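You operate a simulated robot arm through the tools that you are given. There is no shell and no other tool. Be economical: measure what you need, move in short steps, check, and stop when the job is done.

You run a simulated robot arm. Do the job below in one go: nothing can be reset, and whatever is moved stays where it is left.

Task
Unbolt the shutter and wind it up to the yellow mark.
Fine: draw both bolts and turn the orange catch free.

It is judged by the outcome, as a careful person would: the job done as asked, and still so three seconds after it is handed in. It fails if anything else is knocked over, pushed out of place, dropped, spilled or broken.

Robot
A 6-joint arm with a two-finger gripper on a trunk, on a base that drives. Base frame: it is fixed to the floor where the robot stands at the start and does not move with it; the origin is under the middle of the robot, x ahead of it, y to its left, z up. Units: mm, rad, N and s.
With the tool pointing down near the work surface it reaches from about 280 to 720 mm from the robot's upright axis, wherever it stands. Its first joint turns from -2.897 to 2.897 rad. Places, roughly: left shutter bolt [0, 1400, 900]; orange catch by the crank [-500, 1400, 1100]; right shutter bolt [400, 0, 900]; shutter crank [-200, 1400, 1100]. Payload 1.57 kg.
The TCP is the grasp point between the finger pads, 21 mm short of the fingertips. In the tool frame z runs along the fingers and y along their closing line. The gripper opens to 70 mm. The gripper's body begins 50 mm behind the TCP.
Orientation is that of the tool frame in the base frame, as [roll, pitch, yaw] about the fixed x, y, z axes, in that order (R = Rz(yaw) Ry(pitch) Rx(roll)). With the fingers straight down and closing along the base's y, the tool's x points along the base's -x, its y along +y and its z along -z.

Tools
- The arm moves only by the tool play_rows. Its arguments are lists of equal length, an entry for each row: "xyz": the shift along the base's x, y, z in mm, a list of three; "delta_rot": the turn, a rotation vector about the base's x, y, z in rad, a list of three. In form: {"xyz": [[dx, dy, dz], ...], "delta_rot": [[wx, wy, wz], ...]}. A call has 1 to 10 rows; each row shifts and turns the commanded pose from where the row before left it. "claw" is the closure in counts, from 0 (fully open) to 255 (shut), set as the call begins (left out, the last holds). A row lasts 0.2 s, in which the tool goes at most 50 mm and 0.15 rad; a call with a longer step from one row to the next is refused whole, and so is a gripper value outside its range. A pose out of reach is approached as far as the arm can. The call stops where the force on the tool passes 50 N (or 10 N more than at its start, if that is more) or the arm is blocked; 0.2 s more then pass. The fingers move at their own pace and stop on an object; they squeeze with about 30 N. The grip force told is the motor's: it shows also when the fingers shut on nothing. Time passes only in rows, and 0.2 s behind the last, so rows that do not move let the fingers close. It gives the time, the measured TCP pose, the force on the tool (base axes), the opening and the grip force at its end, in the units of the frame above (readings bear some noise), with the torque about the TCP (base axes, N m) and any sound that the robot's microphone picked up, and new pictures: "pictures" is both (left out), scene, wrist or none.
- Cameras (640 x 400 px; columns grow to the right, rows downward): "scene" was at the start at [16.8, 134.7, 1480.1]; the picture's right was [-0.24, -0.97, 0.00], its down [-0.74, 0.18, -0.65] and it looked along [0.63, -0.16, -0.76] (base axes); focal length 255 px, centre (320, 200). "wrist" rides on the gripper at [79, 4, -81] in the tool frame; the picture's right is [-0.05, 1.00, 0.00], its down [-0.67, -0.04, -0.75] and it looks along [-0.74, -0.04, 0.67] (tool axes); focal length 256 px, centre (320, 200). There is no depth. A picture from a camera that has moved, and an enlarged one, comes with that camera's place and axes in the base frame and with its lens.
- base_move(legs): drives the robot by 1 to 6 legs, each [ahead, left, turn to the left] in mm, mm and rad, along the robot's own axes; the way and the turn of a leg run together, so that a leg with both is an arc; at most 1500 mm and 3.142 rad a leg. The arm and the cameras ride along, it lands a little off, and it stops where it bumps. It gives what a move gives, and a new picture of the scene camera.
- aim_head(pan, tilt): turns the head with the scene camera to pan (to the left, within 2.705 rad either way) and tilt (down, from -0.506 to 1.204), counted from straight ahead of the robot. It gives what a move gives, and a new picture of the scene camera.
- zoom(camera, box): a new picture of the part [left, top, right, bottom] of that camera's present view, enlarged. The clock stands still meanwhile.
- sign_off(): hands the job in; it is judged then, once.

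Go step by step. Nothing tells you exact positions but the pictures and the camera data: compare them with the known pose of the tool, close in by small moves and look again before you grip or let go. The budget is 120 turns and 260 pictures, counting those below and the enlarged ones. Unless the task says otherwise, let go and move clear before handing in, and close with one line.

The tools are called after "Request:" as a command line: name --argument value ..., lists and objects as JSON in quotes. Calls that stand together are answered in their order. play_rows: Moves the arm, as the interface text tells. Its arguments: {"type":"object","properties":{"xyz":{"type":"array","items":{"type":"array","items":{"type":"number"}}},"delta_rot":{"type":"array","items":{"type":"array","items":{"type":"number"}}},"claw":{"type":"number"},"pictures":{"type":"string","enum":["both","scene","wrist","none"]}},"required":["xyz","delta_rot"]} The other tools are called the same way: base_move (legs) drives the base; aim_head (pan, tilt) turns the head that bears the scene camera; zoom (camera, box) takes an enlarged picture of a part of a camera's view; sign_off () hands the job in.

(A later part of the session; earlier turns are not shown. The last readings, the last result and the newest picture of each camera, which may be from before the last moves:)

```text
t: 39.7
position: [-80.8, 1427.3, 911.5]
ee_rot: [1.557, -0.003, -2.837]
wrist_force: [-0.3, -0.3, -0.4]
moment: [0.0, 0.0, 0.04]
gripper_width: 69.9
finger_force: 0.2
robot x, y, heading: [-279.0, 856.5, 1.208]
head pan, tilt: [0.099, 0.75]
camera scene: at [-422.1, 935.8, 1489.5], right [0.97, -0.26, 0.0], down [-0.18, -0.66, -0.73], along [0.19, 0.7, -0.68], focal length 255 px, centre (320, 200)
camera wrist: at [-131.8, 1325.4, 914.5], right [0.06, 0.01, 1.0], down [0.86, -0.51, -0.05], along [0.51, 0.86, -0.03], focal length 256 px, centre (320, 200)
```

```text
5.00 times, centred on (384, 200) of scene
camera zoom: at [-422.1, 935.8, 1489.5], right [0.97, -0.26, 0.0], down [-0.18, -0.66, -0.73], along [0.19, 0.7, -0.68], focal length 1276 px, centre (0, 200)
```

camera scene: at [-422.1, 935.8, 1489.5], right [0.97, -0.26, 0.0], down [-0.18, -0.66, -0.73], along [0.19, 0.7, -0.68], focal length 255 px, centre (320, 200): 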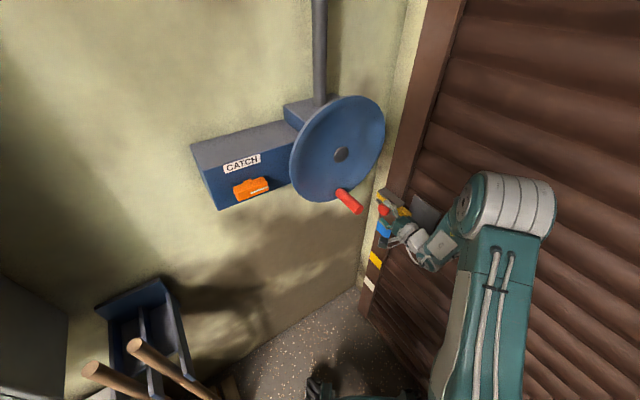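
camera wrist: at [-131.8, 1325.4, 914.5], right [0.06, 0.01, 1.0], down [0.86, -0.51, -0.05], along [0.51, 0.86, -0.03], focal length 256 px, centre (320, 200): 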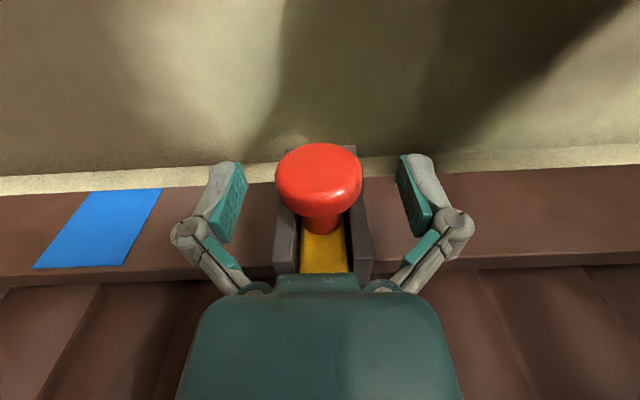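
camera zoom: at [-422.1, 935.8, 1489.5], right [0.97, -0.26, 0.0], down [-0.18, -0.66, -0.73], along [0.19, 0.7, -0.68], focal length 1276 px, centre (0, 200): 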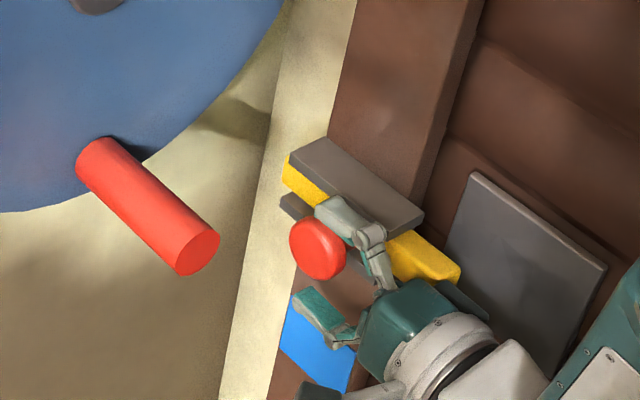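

Knob centred between the pads. I grip and draw along the wall toward the corner until the stop.

Request:
play_rows --xyz '[[0, 0, 0], [0, 0, 0], [0, 0, 0]]' --delta_rot '[[0, 0, 0], [0, 0, 0], [0, 0, 0]]' --claw 255 --pictures "none"

Request:
play_rows --xyz '[[-1.5, 4.8, 0], [-2.9, 9.6, 0], [-2.9, 9.6, 0], [-2.9, 9.6, 0], [-2.9, 9.6, 0], [-2.9, 9.6, 0], [-2.9, 9.6, 0], [-1.5, 4.8, 0]]' --delta_rot '[[0, 0, 0], [0, 0, 0], [0, 0, 0], [0, 0, 0], [0, 0, 0], [0, 0, 0], [0, 0, 0], [0, 0, 0]]'

Request:
zoom --camera "scene" --box '[320, 160, 448, 240]'

```text
t: 40.5
position: [-79.9, 1426.3, 909.5]
ee_rot: [1.559, -0.006, -2.838]
wrist_force: [0.4, 0.1, -9.6]
moment: [-0.02, -0.23, -0.14]
gripper_width: 41.4
finger_force: 32.1
robot x, y, heading: [-280.4, 853.8, 1.208]
head pan, tilt: [0.099, 0.75]
```

```text
t: 41.8
position: [-92.5, 1466.3, 909.5]
ee_rot: [1.562, -0.007, -2.838]
wrist_force: [-1.0, -13.1, 4.5]
moment: [0.33, -0.08, 0.81]
gripper_width: 41.3
finger_force: 31.7
robot x, y, heading: [-276.9, 856.1, 1.208]
head pan, tilt: [0.099, 0.75]
stopped in row 6: the force on the tool passed its limit at 66 N (the readings are from after the stop); the commanded pose is now the measured one
camera scene: at [-421.5, 934.3, 1489.6], right [0.97, -0.26, 0.0], down [-0.18, -0.66, -0.73], along [0.19, 0.71, -0.68], focal length 255 px, centre (320, 200)
camera wrist: at [-144.2, 1364.1, 913.9], right [0.06, 0.01, 1.0], down [0.86, -0.51, -0.05], along [0.51, 0.86, -0.04], focal length 256 px, centre (320, 200)
```

scene: 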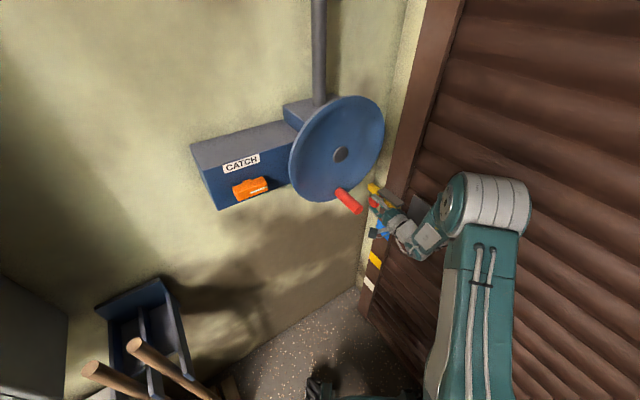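
wrist: 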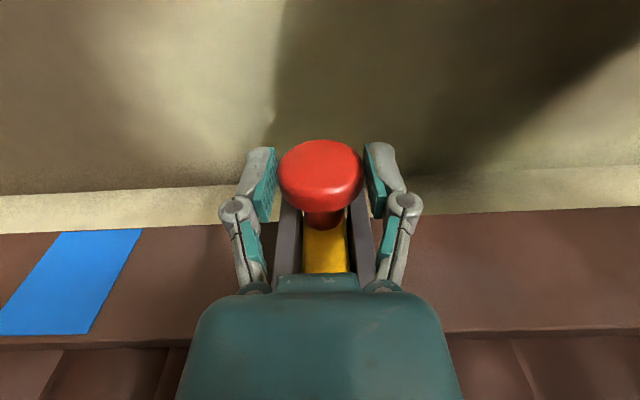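

```text
5.00 times, centred on (384, 200) of scene
camera zoom: at [-421.5, 934.3, 1489.6], right [0.97, -0.26, 0.0], down [-0.18, -0.66, -0.73], along [0.19, 0.71, -0.68], focal length 1276 px, centre (0, 200)
```

zoom: 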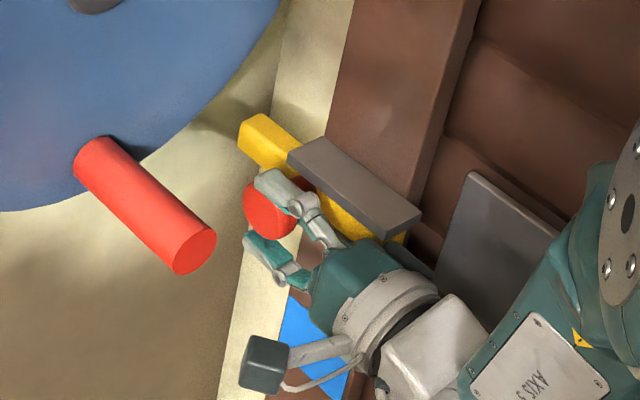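

It stopped after about 42 mm, less than the right bolt's 60. I push on gently to see whether this is the end stop.

Request:
play_rows --xyz '[[-1.5, 4.8, 0], [-1.5, 4.8, 0], [-1.5, 4.8, 0], [-1.5, 4.8, 0]]' --delta_rot '[[0, 0, 0], [0, 0, 0], [0, 0, 0], [0, 0, 0]]'

Request:
zoom --camera "scene" --box '[320, 160, 480, 260]'

```text
t: 42.2
position: [-92.7, 1465.5, 910.2]
ee_rot: [1.562, -0.01, -2.839]
wrist_force: [-2.7, -24.0, 11.2]
moment: [0.18, -0.2, 0.44]
gripper_width: 41.1
finger_force: 32.0
robot x, y, heading: [-277.2, 856.4, 1.205]
head pan, tilt: [0.099, 0.75]
stopped in row 1: the force on the tool passed its limit at 57 N (the readings are from after the stop); the commanded pose is now the measured one
camera scene: at [-421.6, 932.4, 1489.7], right [0.96, -0.26, 0.0], down [-0.18, -0.66, -0.73], along [0.19, 0.71, -0.68], focal length 255 px, centre (320, 200)
camera wrist: at [-144.1, 1364.2, 914.0], right [0.06, 0.01, 1.0], down [0.86, -0.51, -0.05], along [0.51, 0.86, -0.04], focal length 256 px, centre (320, 200)
```

scene: 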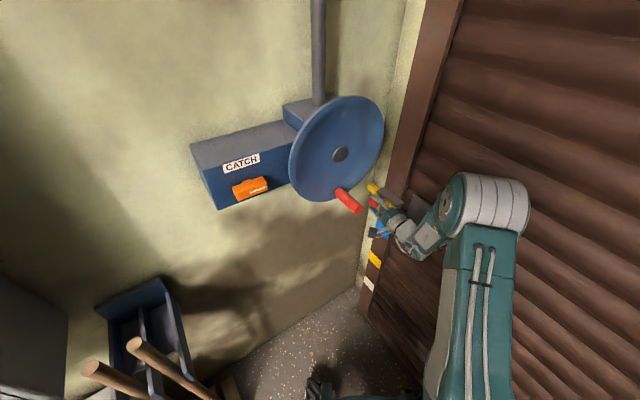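
wrist: 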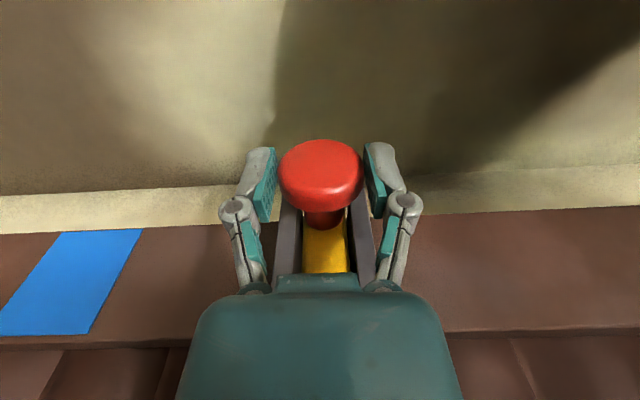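

```text
4.00 times, centred on (400, 210) of scene
camera zoom: at [-421.6, 932.4, 1489.7], right [0.96, -0.26, 0.0], down [-0.18, -0.66, -0.73], along [0.19, 0.71, -0.68], focal length 1021 px, centre (0, 160)
```

zoom: 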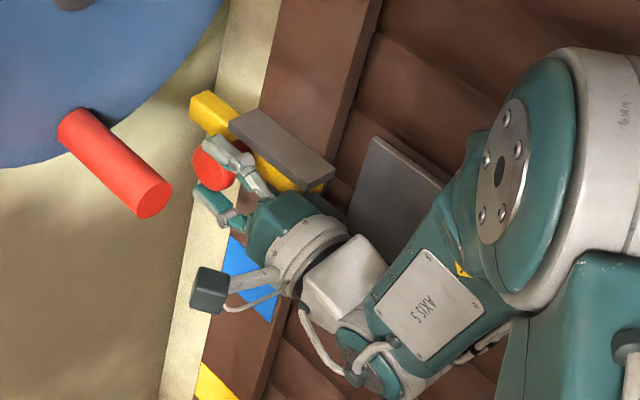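

The wrist ring seems to catch on the bolt's rail end, not the bolt on its stop. I let go, back off, narrow the fingers, and push the knob with the fingertips.

Request:
play_rows --xyz '[[0, 0, 0], [0, 0, 0], [0, 0, 0]]' --delta_rot '[[0, 0, 0], [0, 0, 0], [0, 0, 0]]' --claw 0 --pictures "none"

Request:
play_rows --xyz '[[4.4, -14.5, 0], [4.4, -14.5, 0], [4.4, -14.5, 0], [4.4, -14.5, 0], [0, 0, 0]]' --delta_rot '[[0, 0, 0], [0, 0, 0], [0, 0, 0], [0, 0, 0], [0, 0, 0]]' --pictures "none"

Request:
play_rows --xyz '[[0, 0, 0], [0, 0, 0]]' --delta_rot '[[0, 0, 0], [0, 0, 0]]' --claw 160 --pictures "wrist"

```text
t: 43.0
position: [-90.6, 1466.1, 909.0]
ee_rot: [1.564, -0.008, -2.842]
wrist_force: [0.4, -29.5, 9.5]
moment: [-0.94, -0.37, -1.44]
gripper_width: 69.9
finger_force: 0.0
robot x, y, heading: [-279.2, 856.6, 1.209]
head pan, tilt: [0.099, 0.75]
```

```text
t: 44.2
position: [-74.9, 1409.0, 907.7]
ee_rot: [1.565, -0.008, -2.84]
wrist_force: [-0.9, -0.7, -0.3]
moment: [0.02, 0.0, 0.04]
gripper_width: 69.9
finger_force: 0.0
robot x, y, heading: [-279.3, 852.0, 1.202]
head pan, tilt: [0.099, 0.75]
```

```text
t: 44.8
position: [-74.7, 1409.0, 908.2]
ee_rot: [1.565, -0.007, -2.843]
wrist_force: [0.3, -0.2, 0.2]
moment: [0.0, -0.03, -0.02]
gripper_width: 26.2
finger_force: 0.0
robot x, y, heading: [-280.7, 850.3, 1.206]
head pan, tilt: [0.099, 0.75]
camera wrist: at [-127.3, 1308.2, 913.0], right [0.06, 0.01, 1.0], down [0.86, -0.51, -0.05], along [0.51, 0.86, -0.04], focal length 256 px, centre (320, 200)
```

wrist: 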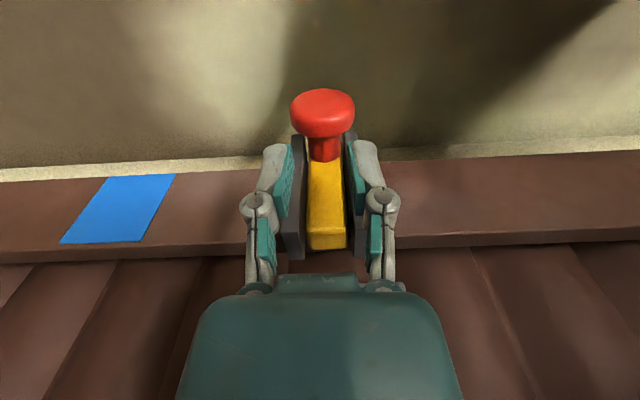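

The knob is still centred ahead; I shift 7 mm outward and push along the wall.

Request:
play_rows --xyz '[[-6.5, -2, 1], [-2.9, 9.6, 0], [-2.9, 9.6, 0], [-2.9, 9.6, 0], [-2.9, 9.6, 0], [-2.9, 9.6, 0], [-2.9, 9.6, 0]]' --delta_rot '[[0, 0, 0], [0, 0, 0], [0, 0, 0], [0, 0, 0], [0, 0, 0], [0, 0, 0], [0, 0, 0]]'

Request:
zoom --camera "scene" --box '[320, 160, 480, 260]'

```text
t: 46.4
position: [-97.2, 1462.3, 910.6]
ee_rot: [1.565, -0.01, -2.841]
wrist_force: [1.2, -22.1, 4.8]
moment: [0.17, 0.0, -0.15]
gripper_width: 33.2
finger_force: 26.3
robot x, y, heading: [-278.9, 852.1, 1.206]
head pan, tilt: [0.099, 0.75]
camera scene: at [-419.3, 932.0, 1489.9], right [0.96, -0.26, 0.0], down [-0.18, -0.66, -0.73], along [0.19, 0.71, -0.68], focal length 255 px, centre (320, 200)
camera wrist: at [-148.5, 1361.5, 914.2], right [0.06, 0.01, 1.0], down [0.86, -0.51, -0.05], along [0.51, 0.86, -0.04], focal length 256 px, centre (320, 200)
```

scene: 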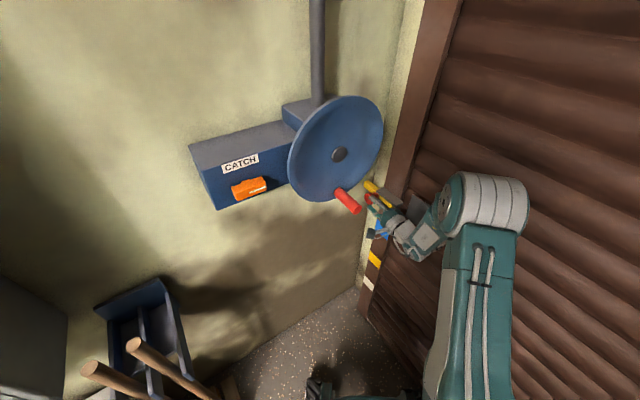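
wrist: 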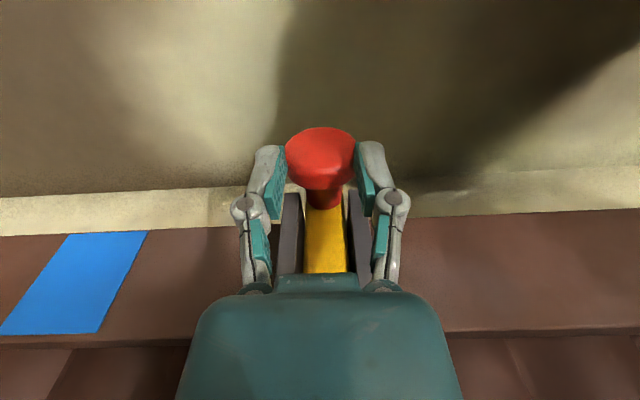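

```text
4.00 times, centred on (400, 210) of scene
camera zoom: at [-419.3, 932.0, 1489.9], right [0.96, -0.26, 0.0], down [-0.18, -0.66, -0.73], along [0.19, 0.71, -0.68], focal length 1021 px, centre (0, 160)
```

zoom: 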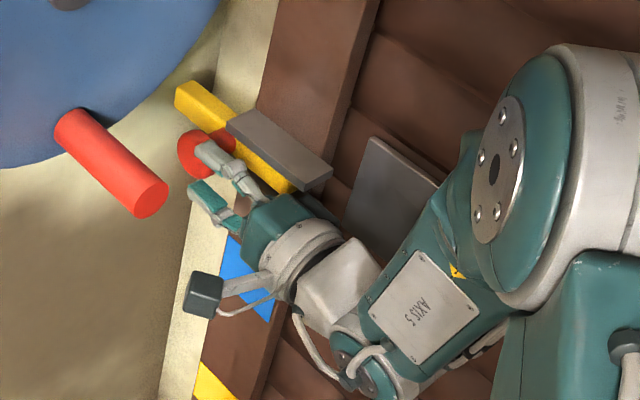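

The bolt moved further. I tighten the fingers and keep pushing to the stop.

Request:
play_rows --xyz '[[0.9, -2.9, 0], [0, 0, 0], [-1.5, 4.8, 0], [-1.5, 4.8, 0], [-1.5, 4.8, 0], [-1.5, 4.8, 0], [-1.5, 4.8, 0]]' --delta_rot '[[0, 0, 0], [0, 0, 0], [0, 0, 0], [0, 0, 0], [0, 0, 0], [0, 0, 0], [0, 0, 0]]' --claw 255

Request:
zoom --camera "scene" --box '[320, 160, 480, 260]'

```text
t: 47.1
position: [-95.6, 1460.3, 908.8]
ee_rot: [1.565, -0.009, -2.845]
wrist_force: [6.5, -30.8, 8.8]
moment: [0.2, -0.01, 0.4]
gripper_width: 28.7
finger_force: 31.6
robot x, y, heading: [-285.0, 853.1, 1.206]
head pan, tilt: [0.099, 0.75]
stopped in row 3: the force on the tool passed its limit at 57 N (the readings are from after the stop); the commanded pose is now the measured one
camera scene: at [-419.0, 931.4, 1489.9], right [0.96, -0.26, 0.0], down [-0.18, -0.66, -0.73], along [0.19, 0.71, -0.68], focal length 255 px, centre (320, 200)
camera wrist: at [-147.8, 1359.3, 914.2], right [0.06, 0.01, 1.0], down [0.85, -0.52, -0.05], along [0.52, 0.86, -0.04], focal length 256 px, centre (320, 200)
```

scene: 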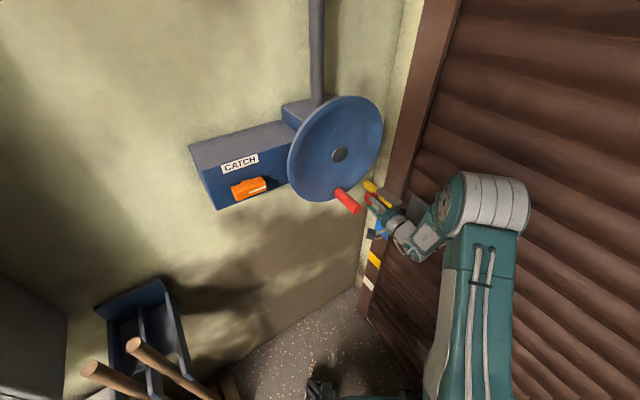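
wrist: 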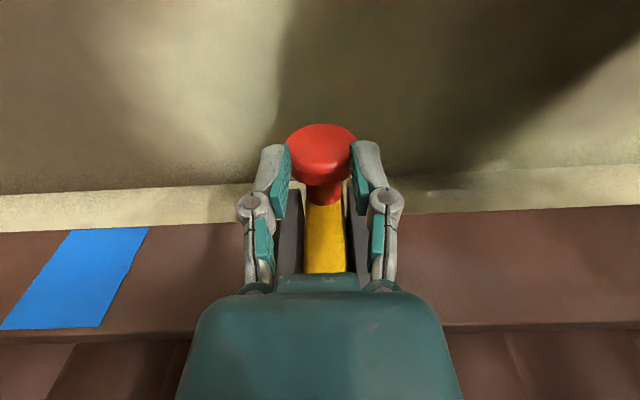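

```text
4.00 times, centred on (400, 210) of scene
camera zoom: at [-419.0, 931.4, 1489.9], right [0.96, -0.26, 0.0], down [-0.18, -0.66, -0.73], along [0.19, 0.71, -0.68], focal length 1021 px, centre (0, 160)
```

zoom: 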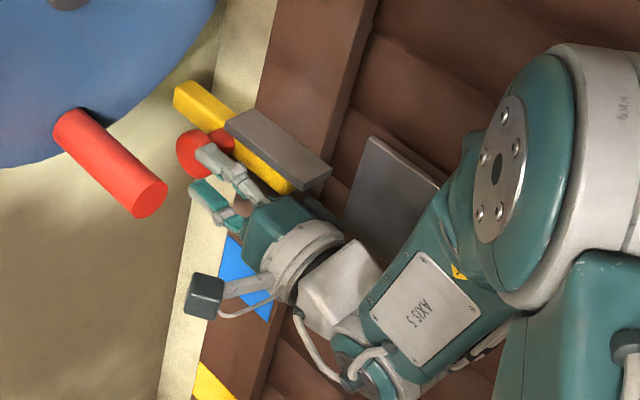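

By my reckoning the knob has now travelled close to 60 mm. I back off and look at it unobstructed.

Request:
play_rows --xyz '[[2.9, -9.6, 0], [4.4, -14.5, 0], [4.4, -14.5, 0], [-6, -2, 0], [0, 0, 0]]' --delta_rot '[[0, 0, 0], [0, 0, 0], [0, 0, 0], [0, 0, 0], [0, 0, 0]]' --pictures "wrist"

Request:
zoom --camera "scene" --box '[320, 160, 448, 240]'

```text
t: 48.4
position: [-92.4, 1422.2, 908.4]
ee_rot: [1.568, -0.01, -2.843]
wrist_force: [-0.2, -0.6, 0.2]
moment: [0.0, -0.04, 0.01]
gripper_width: 0.0
finger_force: 28.6
robot x, y, heading: [-278.9, 850.0, 1.208]
head pan, tilt: [0.099, 0.75]
camera wrist: at [-144.3, 1321.6, 913.3], right [0.06, 0.01, 1.0], down [0.86, -0.52, -0.04], along [0.51, 0.86, -0.04], focal length 256 px, centre (320, 200)
```

wrist: 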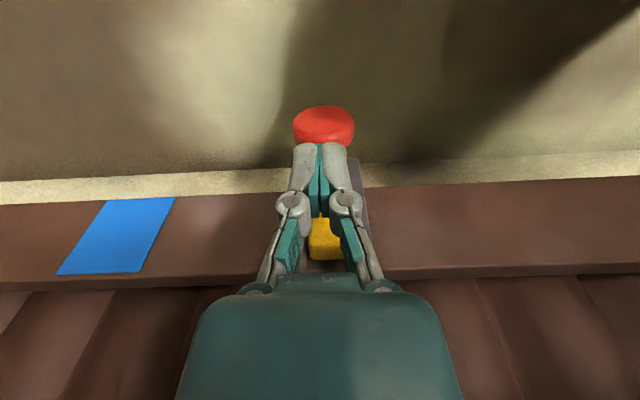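

```text
5.00 times, centred on (384, 200) of scene
camera zoom: at [-421.5, 935.4, 1489.5], right [0.96, -0.26, 0.0], down [-0.18, -0.66, -0.73], along [0.19, 0.7, -0.68], focal length 1276 px, centre (0, 200)
```

zoom: 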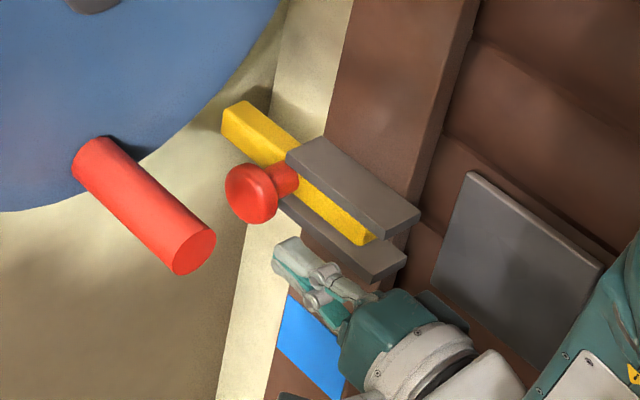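

The stem sits at the outer end of the rail just like the right one. One firm push with shut fingers to confirm the stop.

Request:
play_rows --xyz '[[-1, 7, 0], [-2.1, 7, 0], [-2.1, 7, 0], [-1.5, 4.8, 0], [-1.5, 4.8, 0], [-1.5, 4.8, 0]]' --delta_rot '[[0, 0, 0], [0, 0, 0], [0, 0, 0], [0, 0, 0], [0, 0, 0], [0, 0, 0]]' --pictures "wrist"

Request:
zoom --camera "scene" --box '[320, 160, 448, 240]'

```text
t: 49.8
position: [-102.7, 1457.6, 908.8]
ee_rot: [1.568, -0.009, -2.845]
wrist_force: [-1.0, -0.2, 0.3]
moment: [-0.01, -0.01, -0.02]
gripper_width: 0.0
finger_force: 28.8
robot x, y, heading: [-280.6, 853.7, 1.204]
head pan, tilt: [0.099, 0.75]
camera wrist: at [-153.9, 1357.0, 913.5], right [0.06, 0.01, 1.0], down [0.86, -0.52, -0.04], along [0.51, 0.86, -0.04], focal length 256 px, centre (320, 200)
```

wrist: 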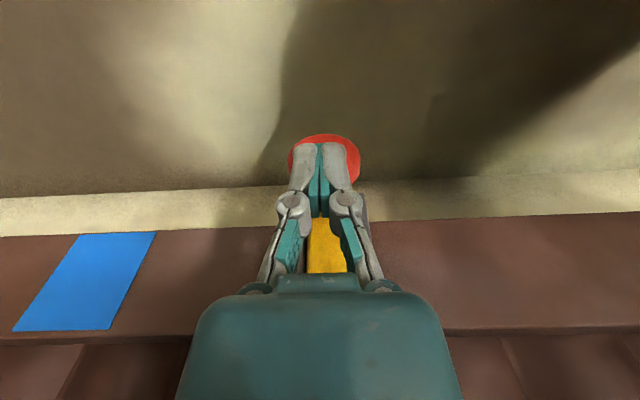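

```text
5.00 times, centred on (384, 200) of scene
camera zoom: at [-421.7, 935.5, 1489.5], right [0.96, -0.26, 0.0], down [-0.18, -0.66, -0.73], along [0.19, 0.7, -0.68], focal length 1276 px, centre (0, 200)
```

zoom: 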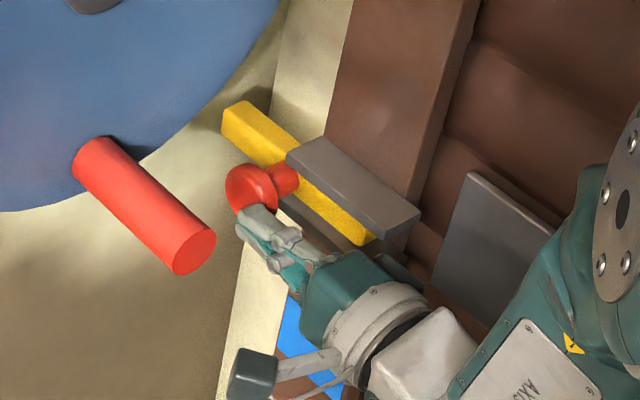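

The fingers passed in front of the disc without touching. I back off, shift in 12 mm and push again.

Request:
play_rows --xyz '[[4.4, -14.4, 0], [5.8, -19, 0], [11.5, 3.5, 0], [-4.4, 14.4, 0], [-1.5, 4.8, 0], [-1.5, 4.8, 0], [-1.5, 4.8, 0], [-1.5, 4.8, 0]]' --delta_rot '[[0, 0, 0], [0, 0, 0], [0, 0, 0], [0, 0, 0], [0, 0, 0], [0, 0, 0], [0, 0, 0], [0, 0, 0]]' --pictures "wrist"

Request:
zoom --camera "scene" --box '[320, 160, 448, 240]'

```text
t: 51.5
position: [-87.8, 1454.1, 905.9]
ee_rot: [1.57, -0.014, -2.843]
wrist_force: [4.1, -19.3, 1.4]
moment: [0.0, 0.08, 0.09]
gripper_width: 0.0
finger_force: 28.5
robot x, y, heading: [-280.5, 851.7, 1.206]
head pan, tilt: [0.099, 0.75]
stopped in row 8: the force on the tool passed its limit at 56 N (the readings are from after the stop); the commanded pose is now the measured one
camera wrist: at [-139.3, 1354.0, 912.0], right [0.06, 0.02, 1.0], down [0.85, -0.52, -0.05], along [0.51, 0.86, -0.05], focal length 256 px, centre (320, 200)
```

wrist: 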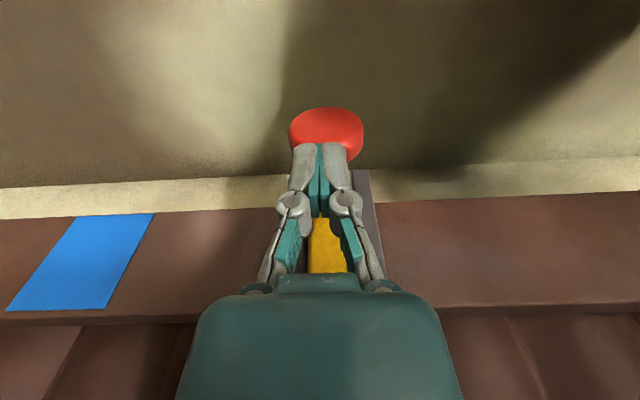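

```text
5.00 times, centred on (384, 200) of scene
camera zoom: at [-419.1, 932.2, 1489.8], right [0.96, -0.26, 0.0], down [-0.18, -0.66, -0.73], along [0.19, 0.71, -0.68], focal length 1276 px, centre (0, 200)
```

zoom: 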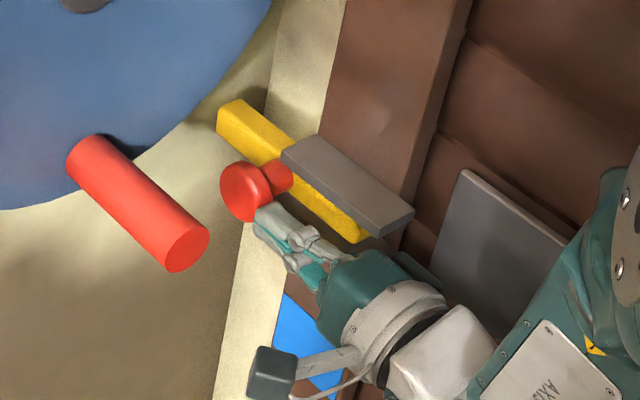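

That was a solid stop right at the knob: the left bolt is drawn. I back off and study the catch.

Request:
play_rows --xyz '[[4.4, -14.4, 0], [8, -28, 0], [8, -28, 0], [8, -28, 0], [-30, -9, 0], [-30, -9, 0], [-30, -9, 0]]' --delta_rot '[[0, 0, 0], [0, 0, 0], [0, 0, 0], [0, 0, 0], [0, 0, 0], [0, 0, 0], [0, 0, 0]]' --pictures "scene"

Request:
zoom --camera "scene" --box '[176, 120, 304, 220]'

Request:
aim_head --pan 0.5 --tilt 0.5

Request:
zoom --camera "scene" --box '[260, 100, 500, 300]'

```text
t: 53.1
position: [-152.8, 1331.3, 908.1]
ee_rot: [1.57, -0.012, -2.841]
wrist_force: [-0.7, 0.5, 0.4]
moment: [0.0, -0.01, -0.02]
gripper_width: 0.0
finger_force: 27.7
robot x, y, heading: [-276.6, 853.7, 1.203]
head pan, tilt: [0.099, 0.75]
camera scene: at [-422.1, 934.4, 1489.4], right [0.96, -0.26, 0.0], down [-0.18, -0.66, -0.73], along [0.19, 0.7, -0.68], focal length 255 px, centre (320, 200)
```

scene: 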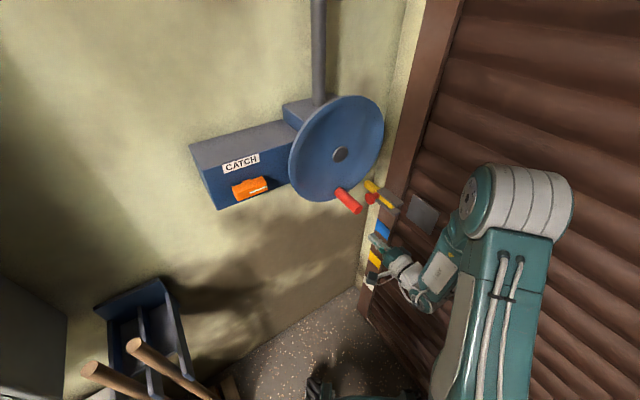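

```text
4.00 times, centred on (240, 170) of scene
camera zoom: at [-422.1, 934.4, 1489.4], right [0.96, -0.26, 0.0], down [-0.18, -0.66, -0.73], along [0.19, 0.7, -0.68], focal length 1021 px, centre (640, 320)
```

zoom: 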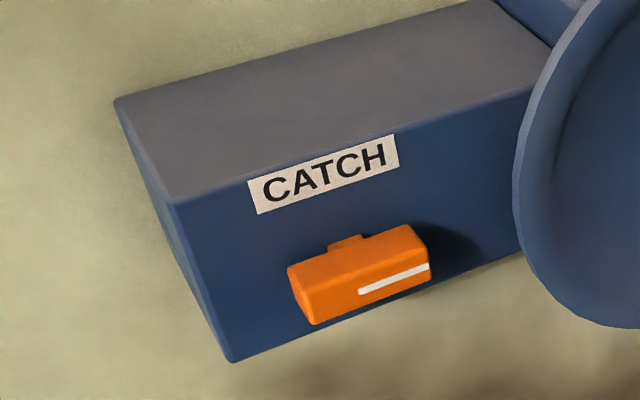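

```text
t: 54.0
position: [-150.8, 1331.5, 906.9]
ee_rot: [1.569, -0.01, -2.841]
wrist_force: [0.4, 1.1, -0.3]
moment: [0.02, 0.02, -0.01]
gripper_width: 0.1
finger_force: 28.7
robot x, y, heading: [-278.1, 855.7, 1.202]
head pan, tilt: [0.499, 0.499]
camera scene: at [-455.0, 944.3, 1511.4], right [0.99, 0.13, 0.0], down [0.06, -0.48, -0.88], along [-0.12, 0.87, -0.48], focal length 255 px, centre (320, 200)
```

scene: 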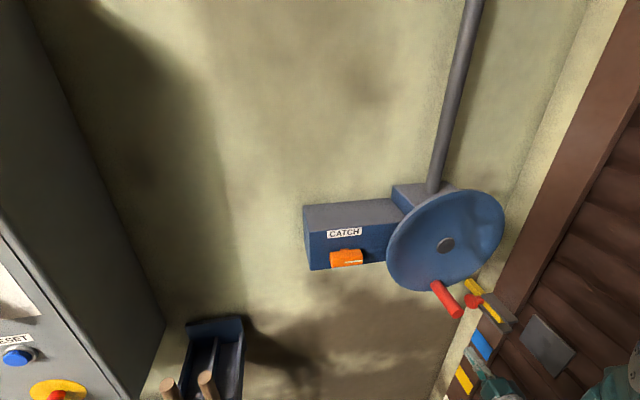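

```text
2.00 times, centred on (380, 200) of scene
camera zoom: at [-455.0, 944.3, 1511.4], right [0.99, 0.13, 0.0], down [0.06, -0.48, -0.88], along [-0.12, 0.87, -0.48], focal length 510 px, centre (200, 200)
```

zoom: 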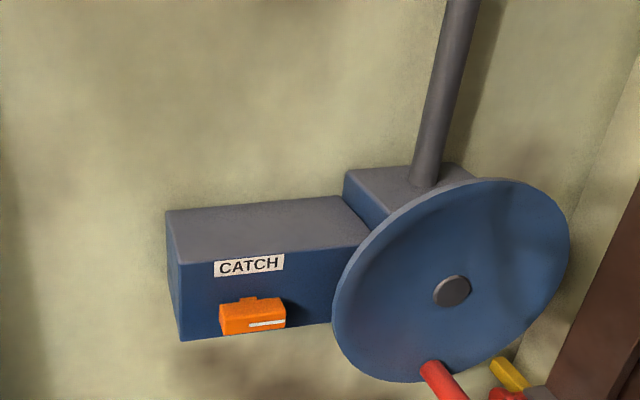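

Both bolts are drawn. The catch is a horizontal orange bar on a stem at about (-454, 1346, 1159), to be turned about the axis into the wall. I back the base up 110 mm from that wall for room and bring the tool in front of it.

Request:
base_move --legs '[[-87, -67, 0]]'

Request:
play_rows --xyz '[[-30, 0.5, 25.2], [-30, 0.5, 25.2], [-30, 0.5, 25.2], [-30, 0.5, 25.2], [-30, 0.5, 25.2], [-30, 0.5, 25.2], [-30, 0.5, 25.2], [-30, 0.5, 25.2], [-30, 0.5, 25.2], [-30, 0.5, 25.2]]' --delta_rot '[[0, 0, 0], [0, 0, 0], [0, 0, 0], [0, 0, 0], [0, 0, 0], [0, 0, 0], [0, 0, 0], [0, 0, 0], [0, 0, 0], [0, 0, 0]]' --claw 0

```text
t: 55.2
position: [-128.1, 1229.9, 906.3]
ee_rot: [1.571, -0.009, -2.841]
wrist_force: [-0.6, -0.9, 0.0]
moment: [0.03, -0.02, -0.03]
gripper_width: 0.0
finger_force: 28.2
robot x, y, heading: [-250.1, 747.0, 1.205]
head pan, tilt: [0.499, 0.499]
camera scene: at [-437.0, 844.1, 1509.9], right [0.99, 0.13, 0.01], down [0.07, -0.48, -0.88], along [-0.11, 0.87, -0.48], focal length 255 px, centre (320, 200)
```

scene: 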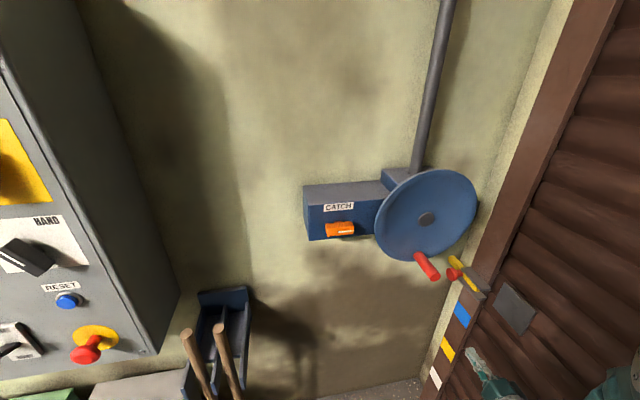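

```text
t: 57.4
position: [-342.4, 1242.0, 1175.2]
ee_rot: [1.571, -0.012, -2.829]
wrist_force: [-0.3, 0.2, 0.2]
moment: [0.01, 0.02, 0.03]
gripper_width: 70.0
finger_force: 0.1
out of reach, approached as far as the arm can: row 7, 8, 9, 10
robot x, y, heading: [-247.7, 747.5, 1.205]
head pan, tilt: [0.499, 0.499]
camera scene: at [-430.0, 840.4, 1511.1], right [0.99, 0.13, 0.0], down [0.06, -0.48, -0.88], along [-0.12, 0.87, -0.48], focal length 255 px, centre (320, 200)
camera wrist: at [-392.8, 1140.2, 1180.5], right [0.06, 0.02, 1.0], down [0.86, -0.5, -0.04], along [0.5, 0.86, -0.05], focal length 256 px, centre (320, 200)
```

scene: 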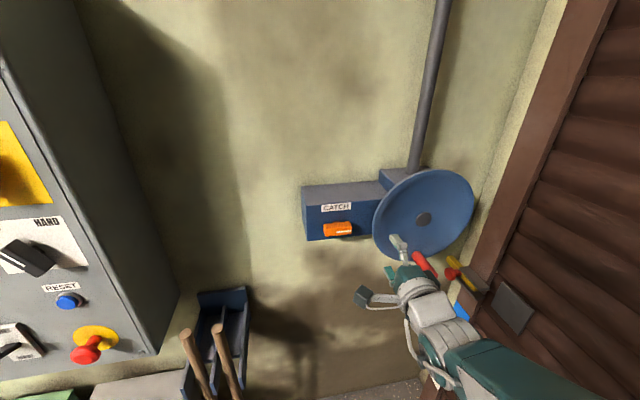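
wrist: 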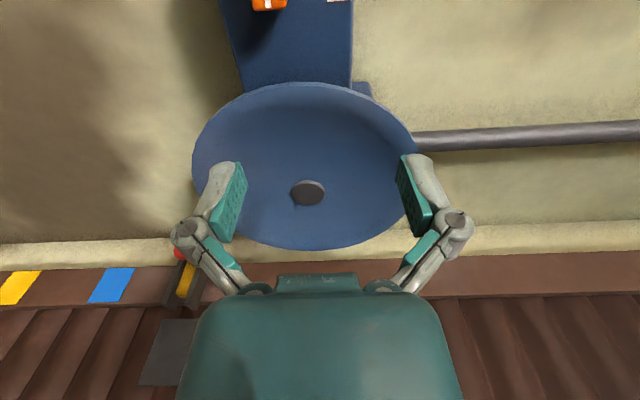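

The arm ran out of reach sideways, so I shift the base 120 mm away from the shutter, bringing the tool in front of the catch.

Request:
base_move --legs '[[-74, 95, 0]]'

Request:
play_rows --xyz '[[0, 0, 0]]' --delta_rot '[[0, 0, 0]]'

```text
t: 58.6
position: [-446.3, 1202.9, 1176.7]
ee_rot: [1.567, -0.018, -2.831]
wrist_force: [0.7, 1.4, 1.7]
moment: [0.01, 0.0, 0.04]
gripper_width: 69.9
finger_force: 0.0
robot x, y, heading: [-359.0, 712.1, 1.206]
head pan, tilt: [0.499, 0.499]
camera scene: at [-529.5, 799.4, 1512.9], right [0.99, 0.13, -0.01], down [0.06, -0.47, -0.88], along [-0.12, 0.87, -0.48], focal length 255 px, centre (320, 200)
```

scene: 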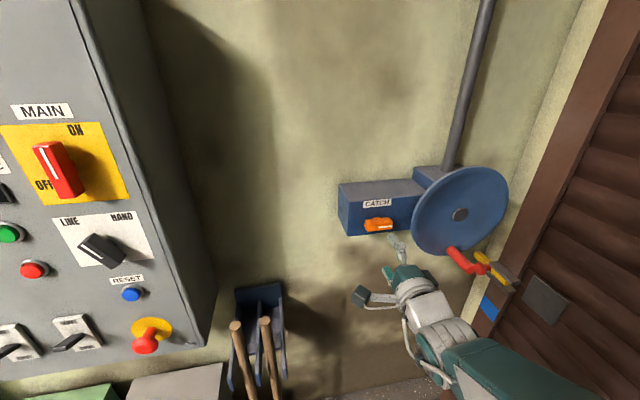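

```text
t: 59.0
position: [-452.6, 1204.1, 1175.3]
ee_rot: [1.57, -0.012, -2.829]
wrist_force: [0.8, -0.5, 0.1]
moment: [-0.03, -0.01, 0.0]
gripper_width: 69.9
finger_force: 0.0
robot x, y, heading: [-364.5, 712.8, 1.206]
head pan, tilt: [0.499, 0.499]
camera scene: at [-542.5, 804.2, 1510.8], right [0.99, 0.13, 0.0], down [0.07, -0.48, -0.88], along [-0.12, 0.87, -0.48], focal length 255 px, centre (320, 200)
camera wrist: at [-502.8, 1103.2, 1180.6], right [0.06, 0.02, 1.0], down [0.86, -0.5, -0.05], along [0.5, 0.86, -0.05], focal length 256 px, centre (320, 200)
```

scene: 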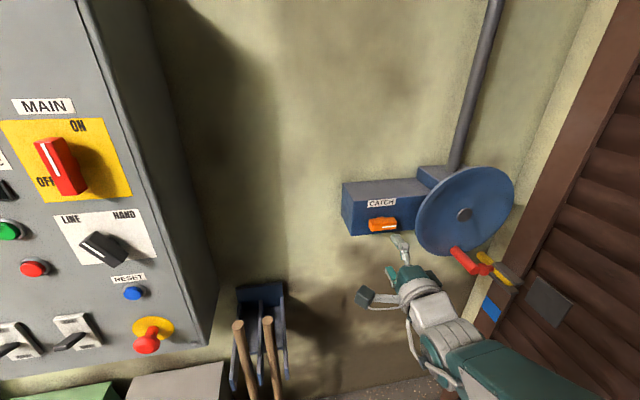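
wrist: 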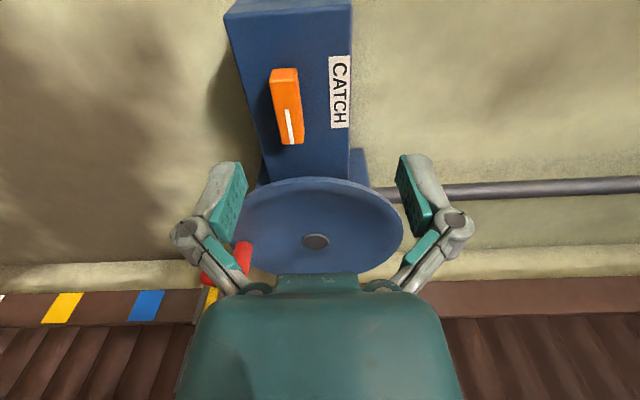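

The catch is ahead at about (-460, 1346, 1146). I shift sideways and down to line up and approach 65 mm.

Request:
play_rows --xyz '[[16, 5, -14], [16, 5, -14], [-9.5, 31, 0], [-9.5, 31, 0], [0, 0, 0]]' --delta_rot '[[0, 0, 0], [0, 0, 0], [0, 0, 0], [0, 0, 0], [0, 0, 0]]'

Request:
zoom --camera "scene" --box '[320, 160, 480, 260]'

```text
t: 60.2
position: [-444.8, 1279.7, 1146.6]
ee_rot: [1.571, -0.01, -2.829]
wrist_force: [-0.1, 0.7, -0.7]
moment: [0.0, 0.0, -0.01]
gripper_width: 70.1
finger_force: 0.1
robot x, y, heading: [-364.9, 713.1, 1.21]
head pan, tilt: [0.499, 0.499]
camera scene: at [-542.3, 804.7, 1511.1], right [0.99, 0.13, 0.0], down [0.07, -0.48, -0.88], along [-0.12, 0.87, -0.48], focal length 255 px, centre (320, 200)
camera wrist: at [-495.5, 1177.7, 1151.7], right [0.06, 0.02, 1.0], down [0.86, -0.5, -0.04], along [0.5, 0.86, -0.05], focal length 256 px, centre (320, 200)
```

scene: 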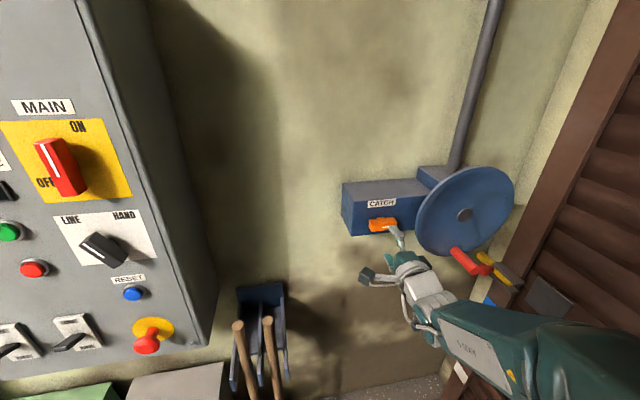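
wrist: 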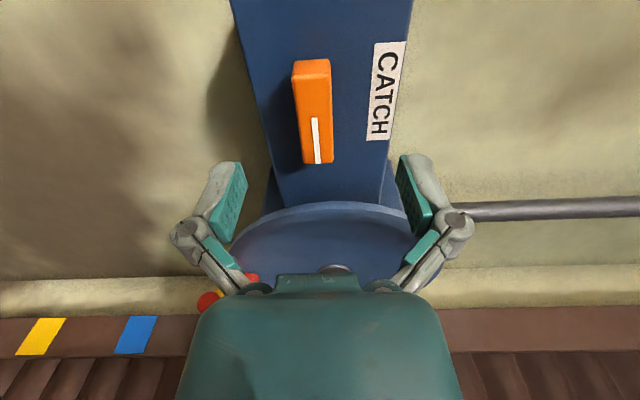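

```text
4.00 times, centred on (400, 210) of scene
camera zoom: at [-542.3, 804.7, 1511.1], right [0.99, 0.13, 0.0], down [0.07, -0.48, -0.88], along [-0.12, 0.87, -0.48], focal length 1021 px, centre (0, 160)
```

zoom: 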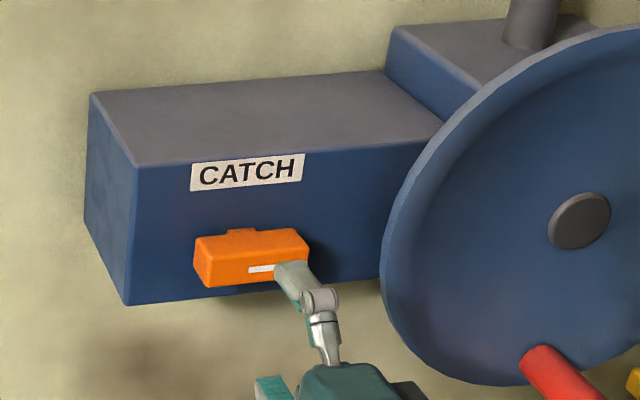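

The bar's front face is at about (-460, 1355, 1142). I trim sideways and advance 60 mm so the tips straddle it.

Request:
play_rows --xyz '[[6.5, 2, -4], [-5.8, 19.1, 0], [-5.8, 19.1, 0], [-5.8, 19.1, 0], [0, 0, 0]]' --delta_rot '[[0, 0, 0], [0, 0, 0], [0, 0, 0], [0, 0, 0], [0, 0, 0]]'

Request:
zoom --camera "scene" --box '[320, 160, 480, 260]'

```text
t: 61.4
position: [-452.3, 1338.2, 1142.5]
ee_rot: [1.572, -0.011, -2.828]
wrist_force: [0.3, -0.4, -0.5]
moment: [0.0, -0.01, -0.03]
gripper_width: 70.0
finger_force: 0.1
robot x, y, heading: [-364.7, 711.0, 1.203]
head pan, tilt: [0.499, 0.499]
camera scene: at [-540.5, 804.3, 1511.3], right [0.99, 0.13, 0.0], down [0.06, -0.48, -0.88], along [-0.12, 0.87, -0.48], focal length 255 px, centre (320, 200)
camera wrist: at [-503.0, 1236.5, 1147.6], right [0.06, 0.02, 1.0], down [0.86, -0.5, -0.04], along [0.5, 0.86, -0.05], focal length 256 px, centre (320, 200)
```

scene: 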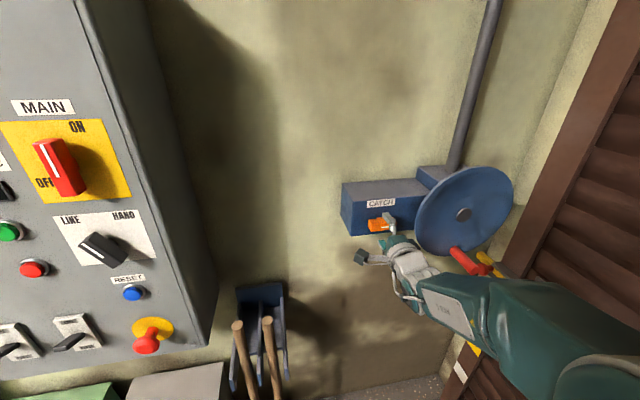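
wrist: 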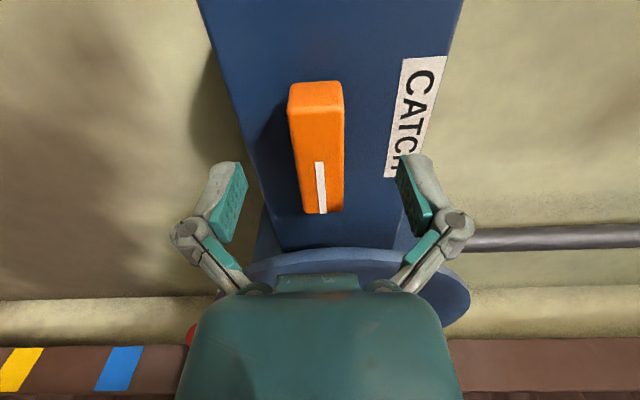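

```text
4.00 times, centred on (400, 210) of scene
camera zoom: at [-540.5, 804.3, 1511.3], right [0.99, 0.13, 0.0], down [0.06, -0.48, -0.88], along [-0.12, 0.87, -0.48], focal length 1021 px, centre (0, 160)
```

zoom: 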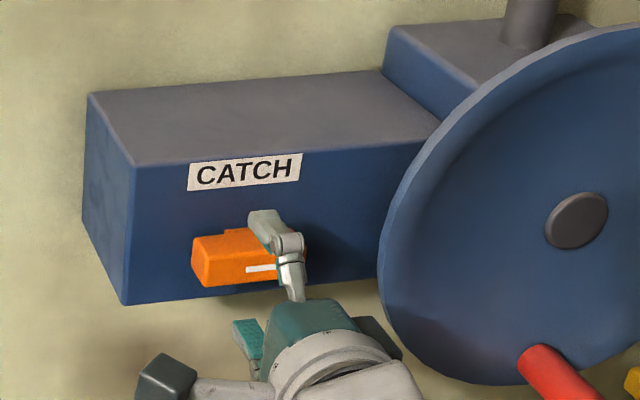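

Fingers nearly straddle the bar. I advance 26 mm more and look.

Request:
play_rows --xyz '[[-2, 9.5, -1], [-2.5, 8.6, -1], [-2, 7, 0], [0, 0, 0]]' --delta_rot '[[0, 0, 0], [0, 0, 0], [0, 0, 0], [0, 0, 0]]'

Request:
zoom --camera "scene" --box '[320, 160, 480, 260]'

```text
t: 62.4
position: [-459.9, 1362.9, 1140.1]
ee_rot: [1.571, -0.011, -2.828]
wrist_force: [0.5, -0.4, -0.7]
moment: [-0.02, 0.01, 0.0]
gripper_width: 70.0
finger_force: 0.0
robot x, y, heading: [-361.0, 715.3, 1.202]
head pan, tilt: [0.499, 0.499]
camera scene: at [-540.9, 804.6, 1511.2], right [0.99, 0.13, 0.0], down [0.06, -0.48, -0.88], along [-0.12, 0.87, -0.48], focal length 255 px, centre (320, 200)
camera wrist: at [-510.9, 1262.0, 1145.6], right [0.06, 0.02, 1.0], down [0.86, -0.5, -0.04], along [0.5, 0.86, -0.05], focal length 256 px, centre (320, 200)
```

scene: 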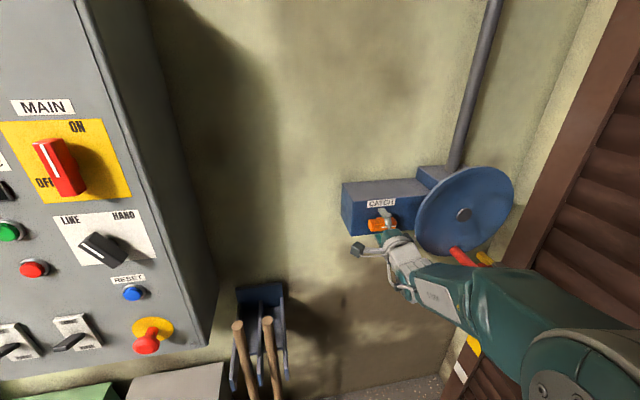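
wrist: 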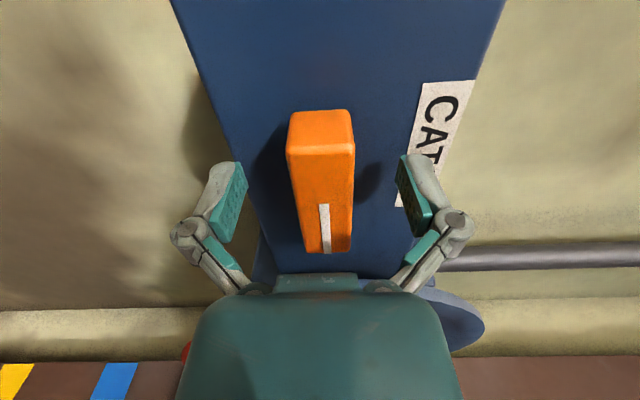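

```text
4.00 times, centred on (400, 210) of scene
camera zoom: at [-540.9, 804.6, 1511.2], right [0.99, 0.13, 0.0], down [0.06, -0.48, -0.88], along [-0.12, 0.87, -0.48], focal length 1021 px, centre (0, 160)
```

zoom: 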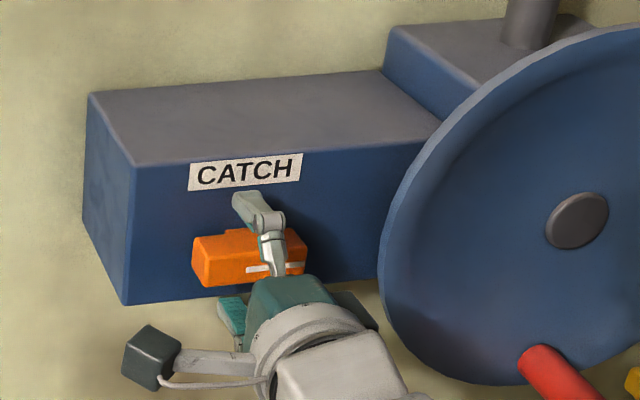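

The pads straddle the bar at its middle. I close on it.

Request:
play_rows --xyz '[[0, 0, 0], [0, 0, 0], [0, 0, 0]]' --delta_rot '[[0, 0, 0], [0, 0, 0], [0, 0, 0]]' --claw 255 --pictures "wrist"

Request:
zoom --camera "scene" --box '[320, 160, 480, 260]'

```text
t: 63.2
position: [-460.6, 1363.6, 1141.6]
ee_rot: [1.567, -0.01, -2.828]
wrist_force: [2.1, -1.9, 9.7]
moment: [0.12, -0.01, 0.16]
gripper_width: 23.7
finger_force: 32.7
robot x, y, heading: [-363.2, 713.7, 1.207]
head pan, tilt: [0.499, 0.499]
camera wrist: at [-510.5, 1261.5, 1146.9], right [0.06, 0.02, 1.0], down [0.86, -0.5, -0.05], along [0.5, 0.86, -0.05], focal length 256 px, centre (320, 200)
```

wrist: 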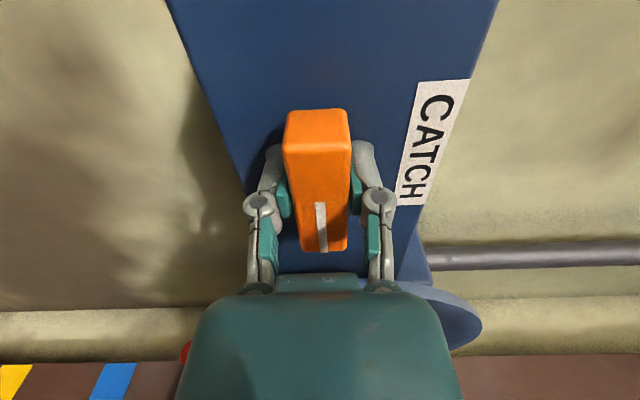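

```text
4.00 times, centred on (400, 210) of scene
camera zoom: at [-539.9, 803.3, 1511.4], right [0.99, 0.13, 0.0], down [0.06, -0.48, -0.88], along [-0.12, 0.87, -0.48], focal length 1021 px, centre (0, 160)
```

zoom: 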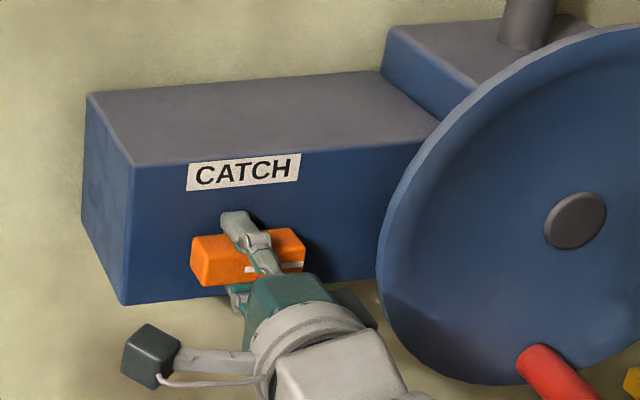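

Firm grip at the bar's middle. I try a small turn about the wall axis and read the torque.

Request:
play_rows --xyz '[[0, 0, 0], [0, 0, 0], [0, 0, 0]]' --delta_rot '[[-0.029, 0.0957, 0], [-0.029, 0.0957, 0], [-0.029, 0.0957, 0]]' --pictures "none"

Request:
zoom --camera "scene" --box '[320, 160, 480, 260]'

```text
t: 64.0
position: [-459.8, 1362.7, 1142.2]
ee_rot: [1.558, -0.313, -2.828]
wrist_force: [2.8, 6.6, 23.4]
moment: [0.16, -0.08, -0.36]
gripper_width: 23.3
finger_force: 31.5
robot x, y, heading: [-361.8, 714.1, 1.203]
head pan, tilt: [0.499, 0.499]
```

```text
4.00 times, centred on (400, 210) of scene
camera zoom: at [-539.8, 803.3, 1511.5], right [0.99, 0.13, 0.0], down [0.06, -0.47, -0.88], along [-0.12, 0.87, -0.48], focal length 1021 px, centre (0, 160)
```

zoom: 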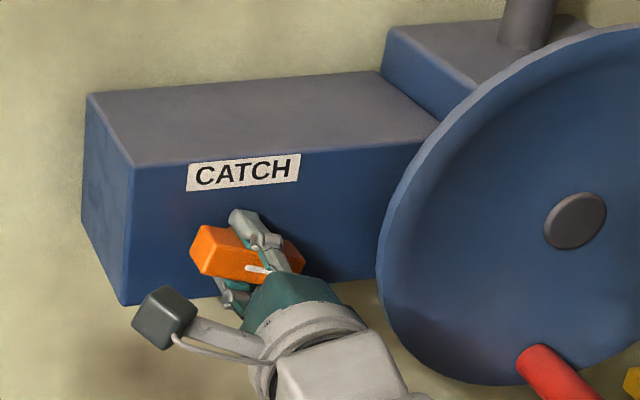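

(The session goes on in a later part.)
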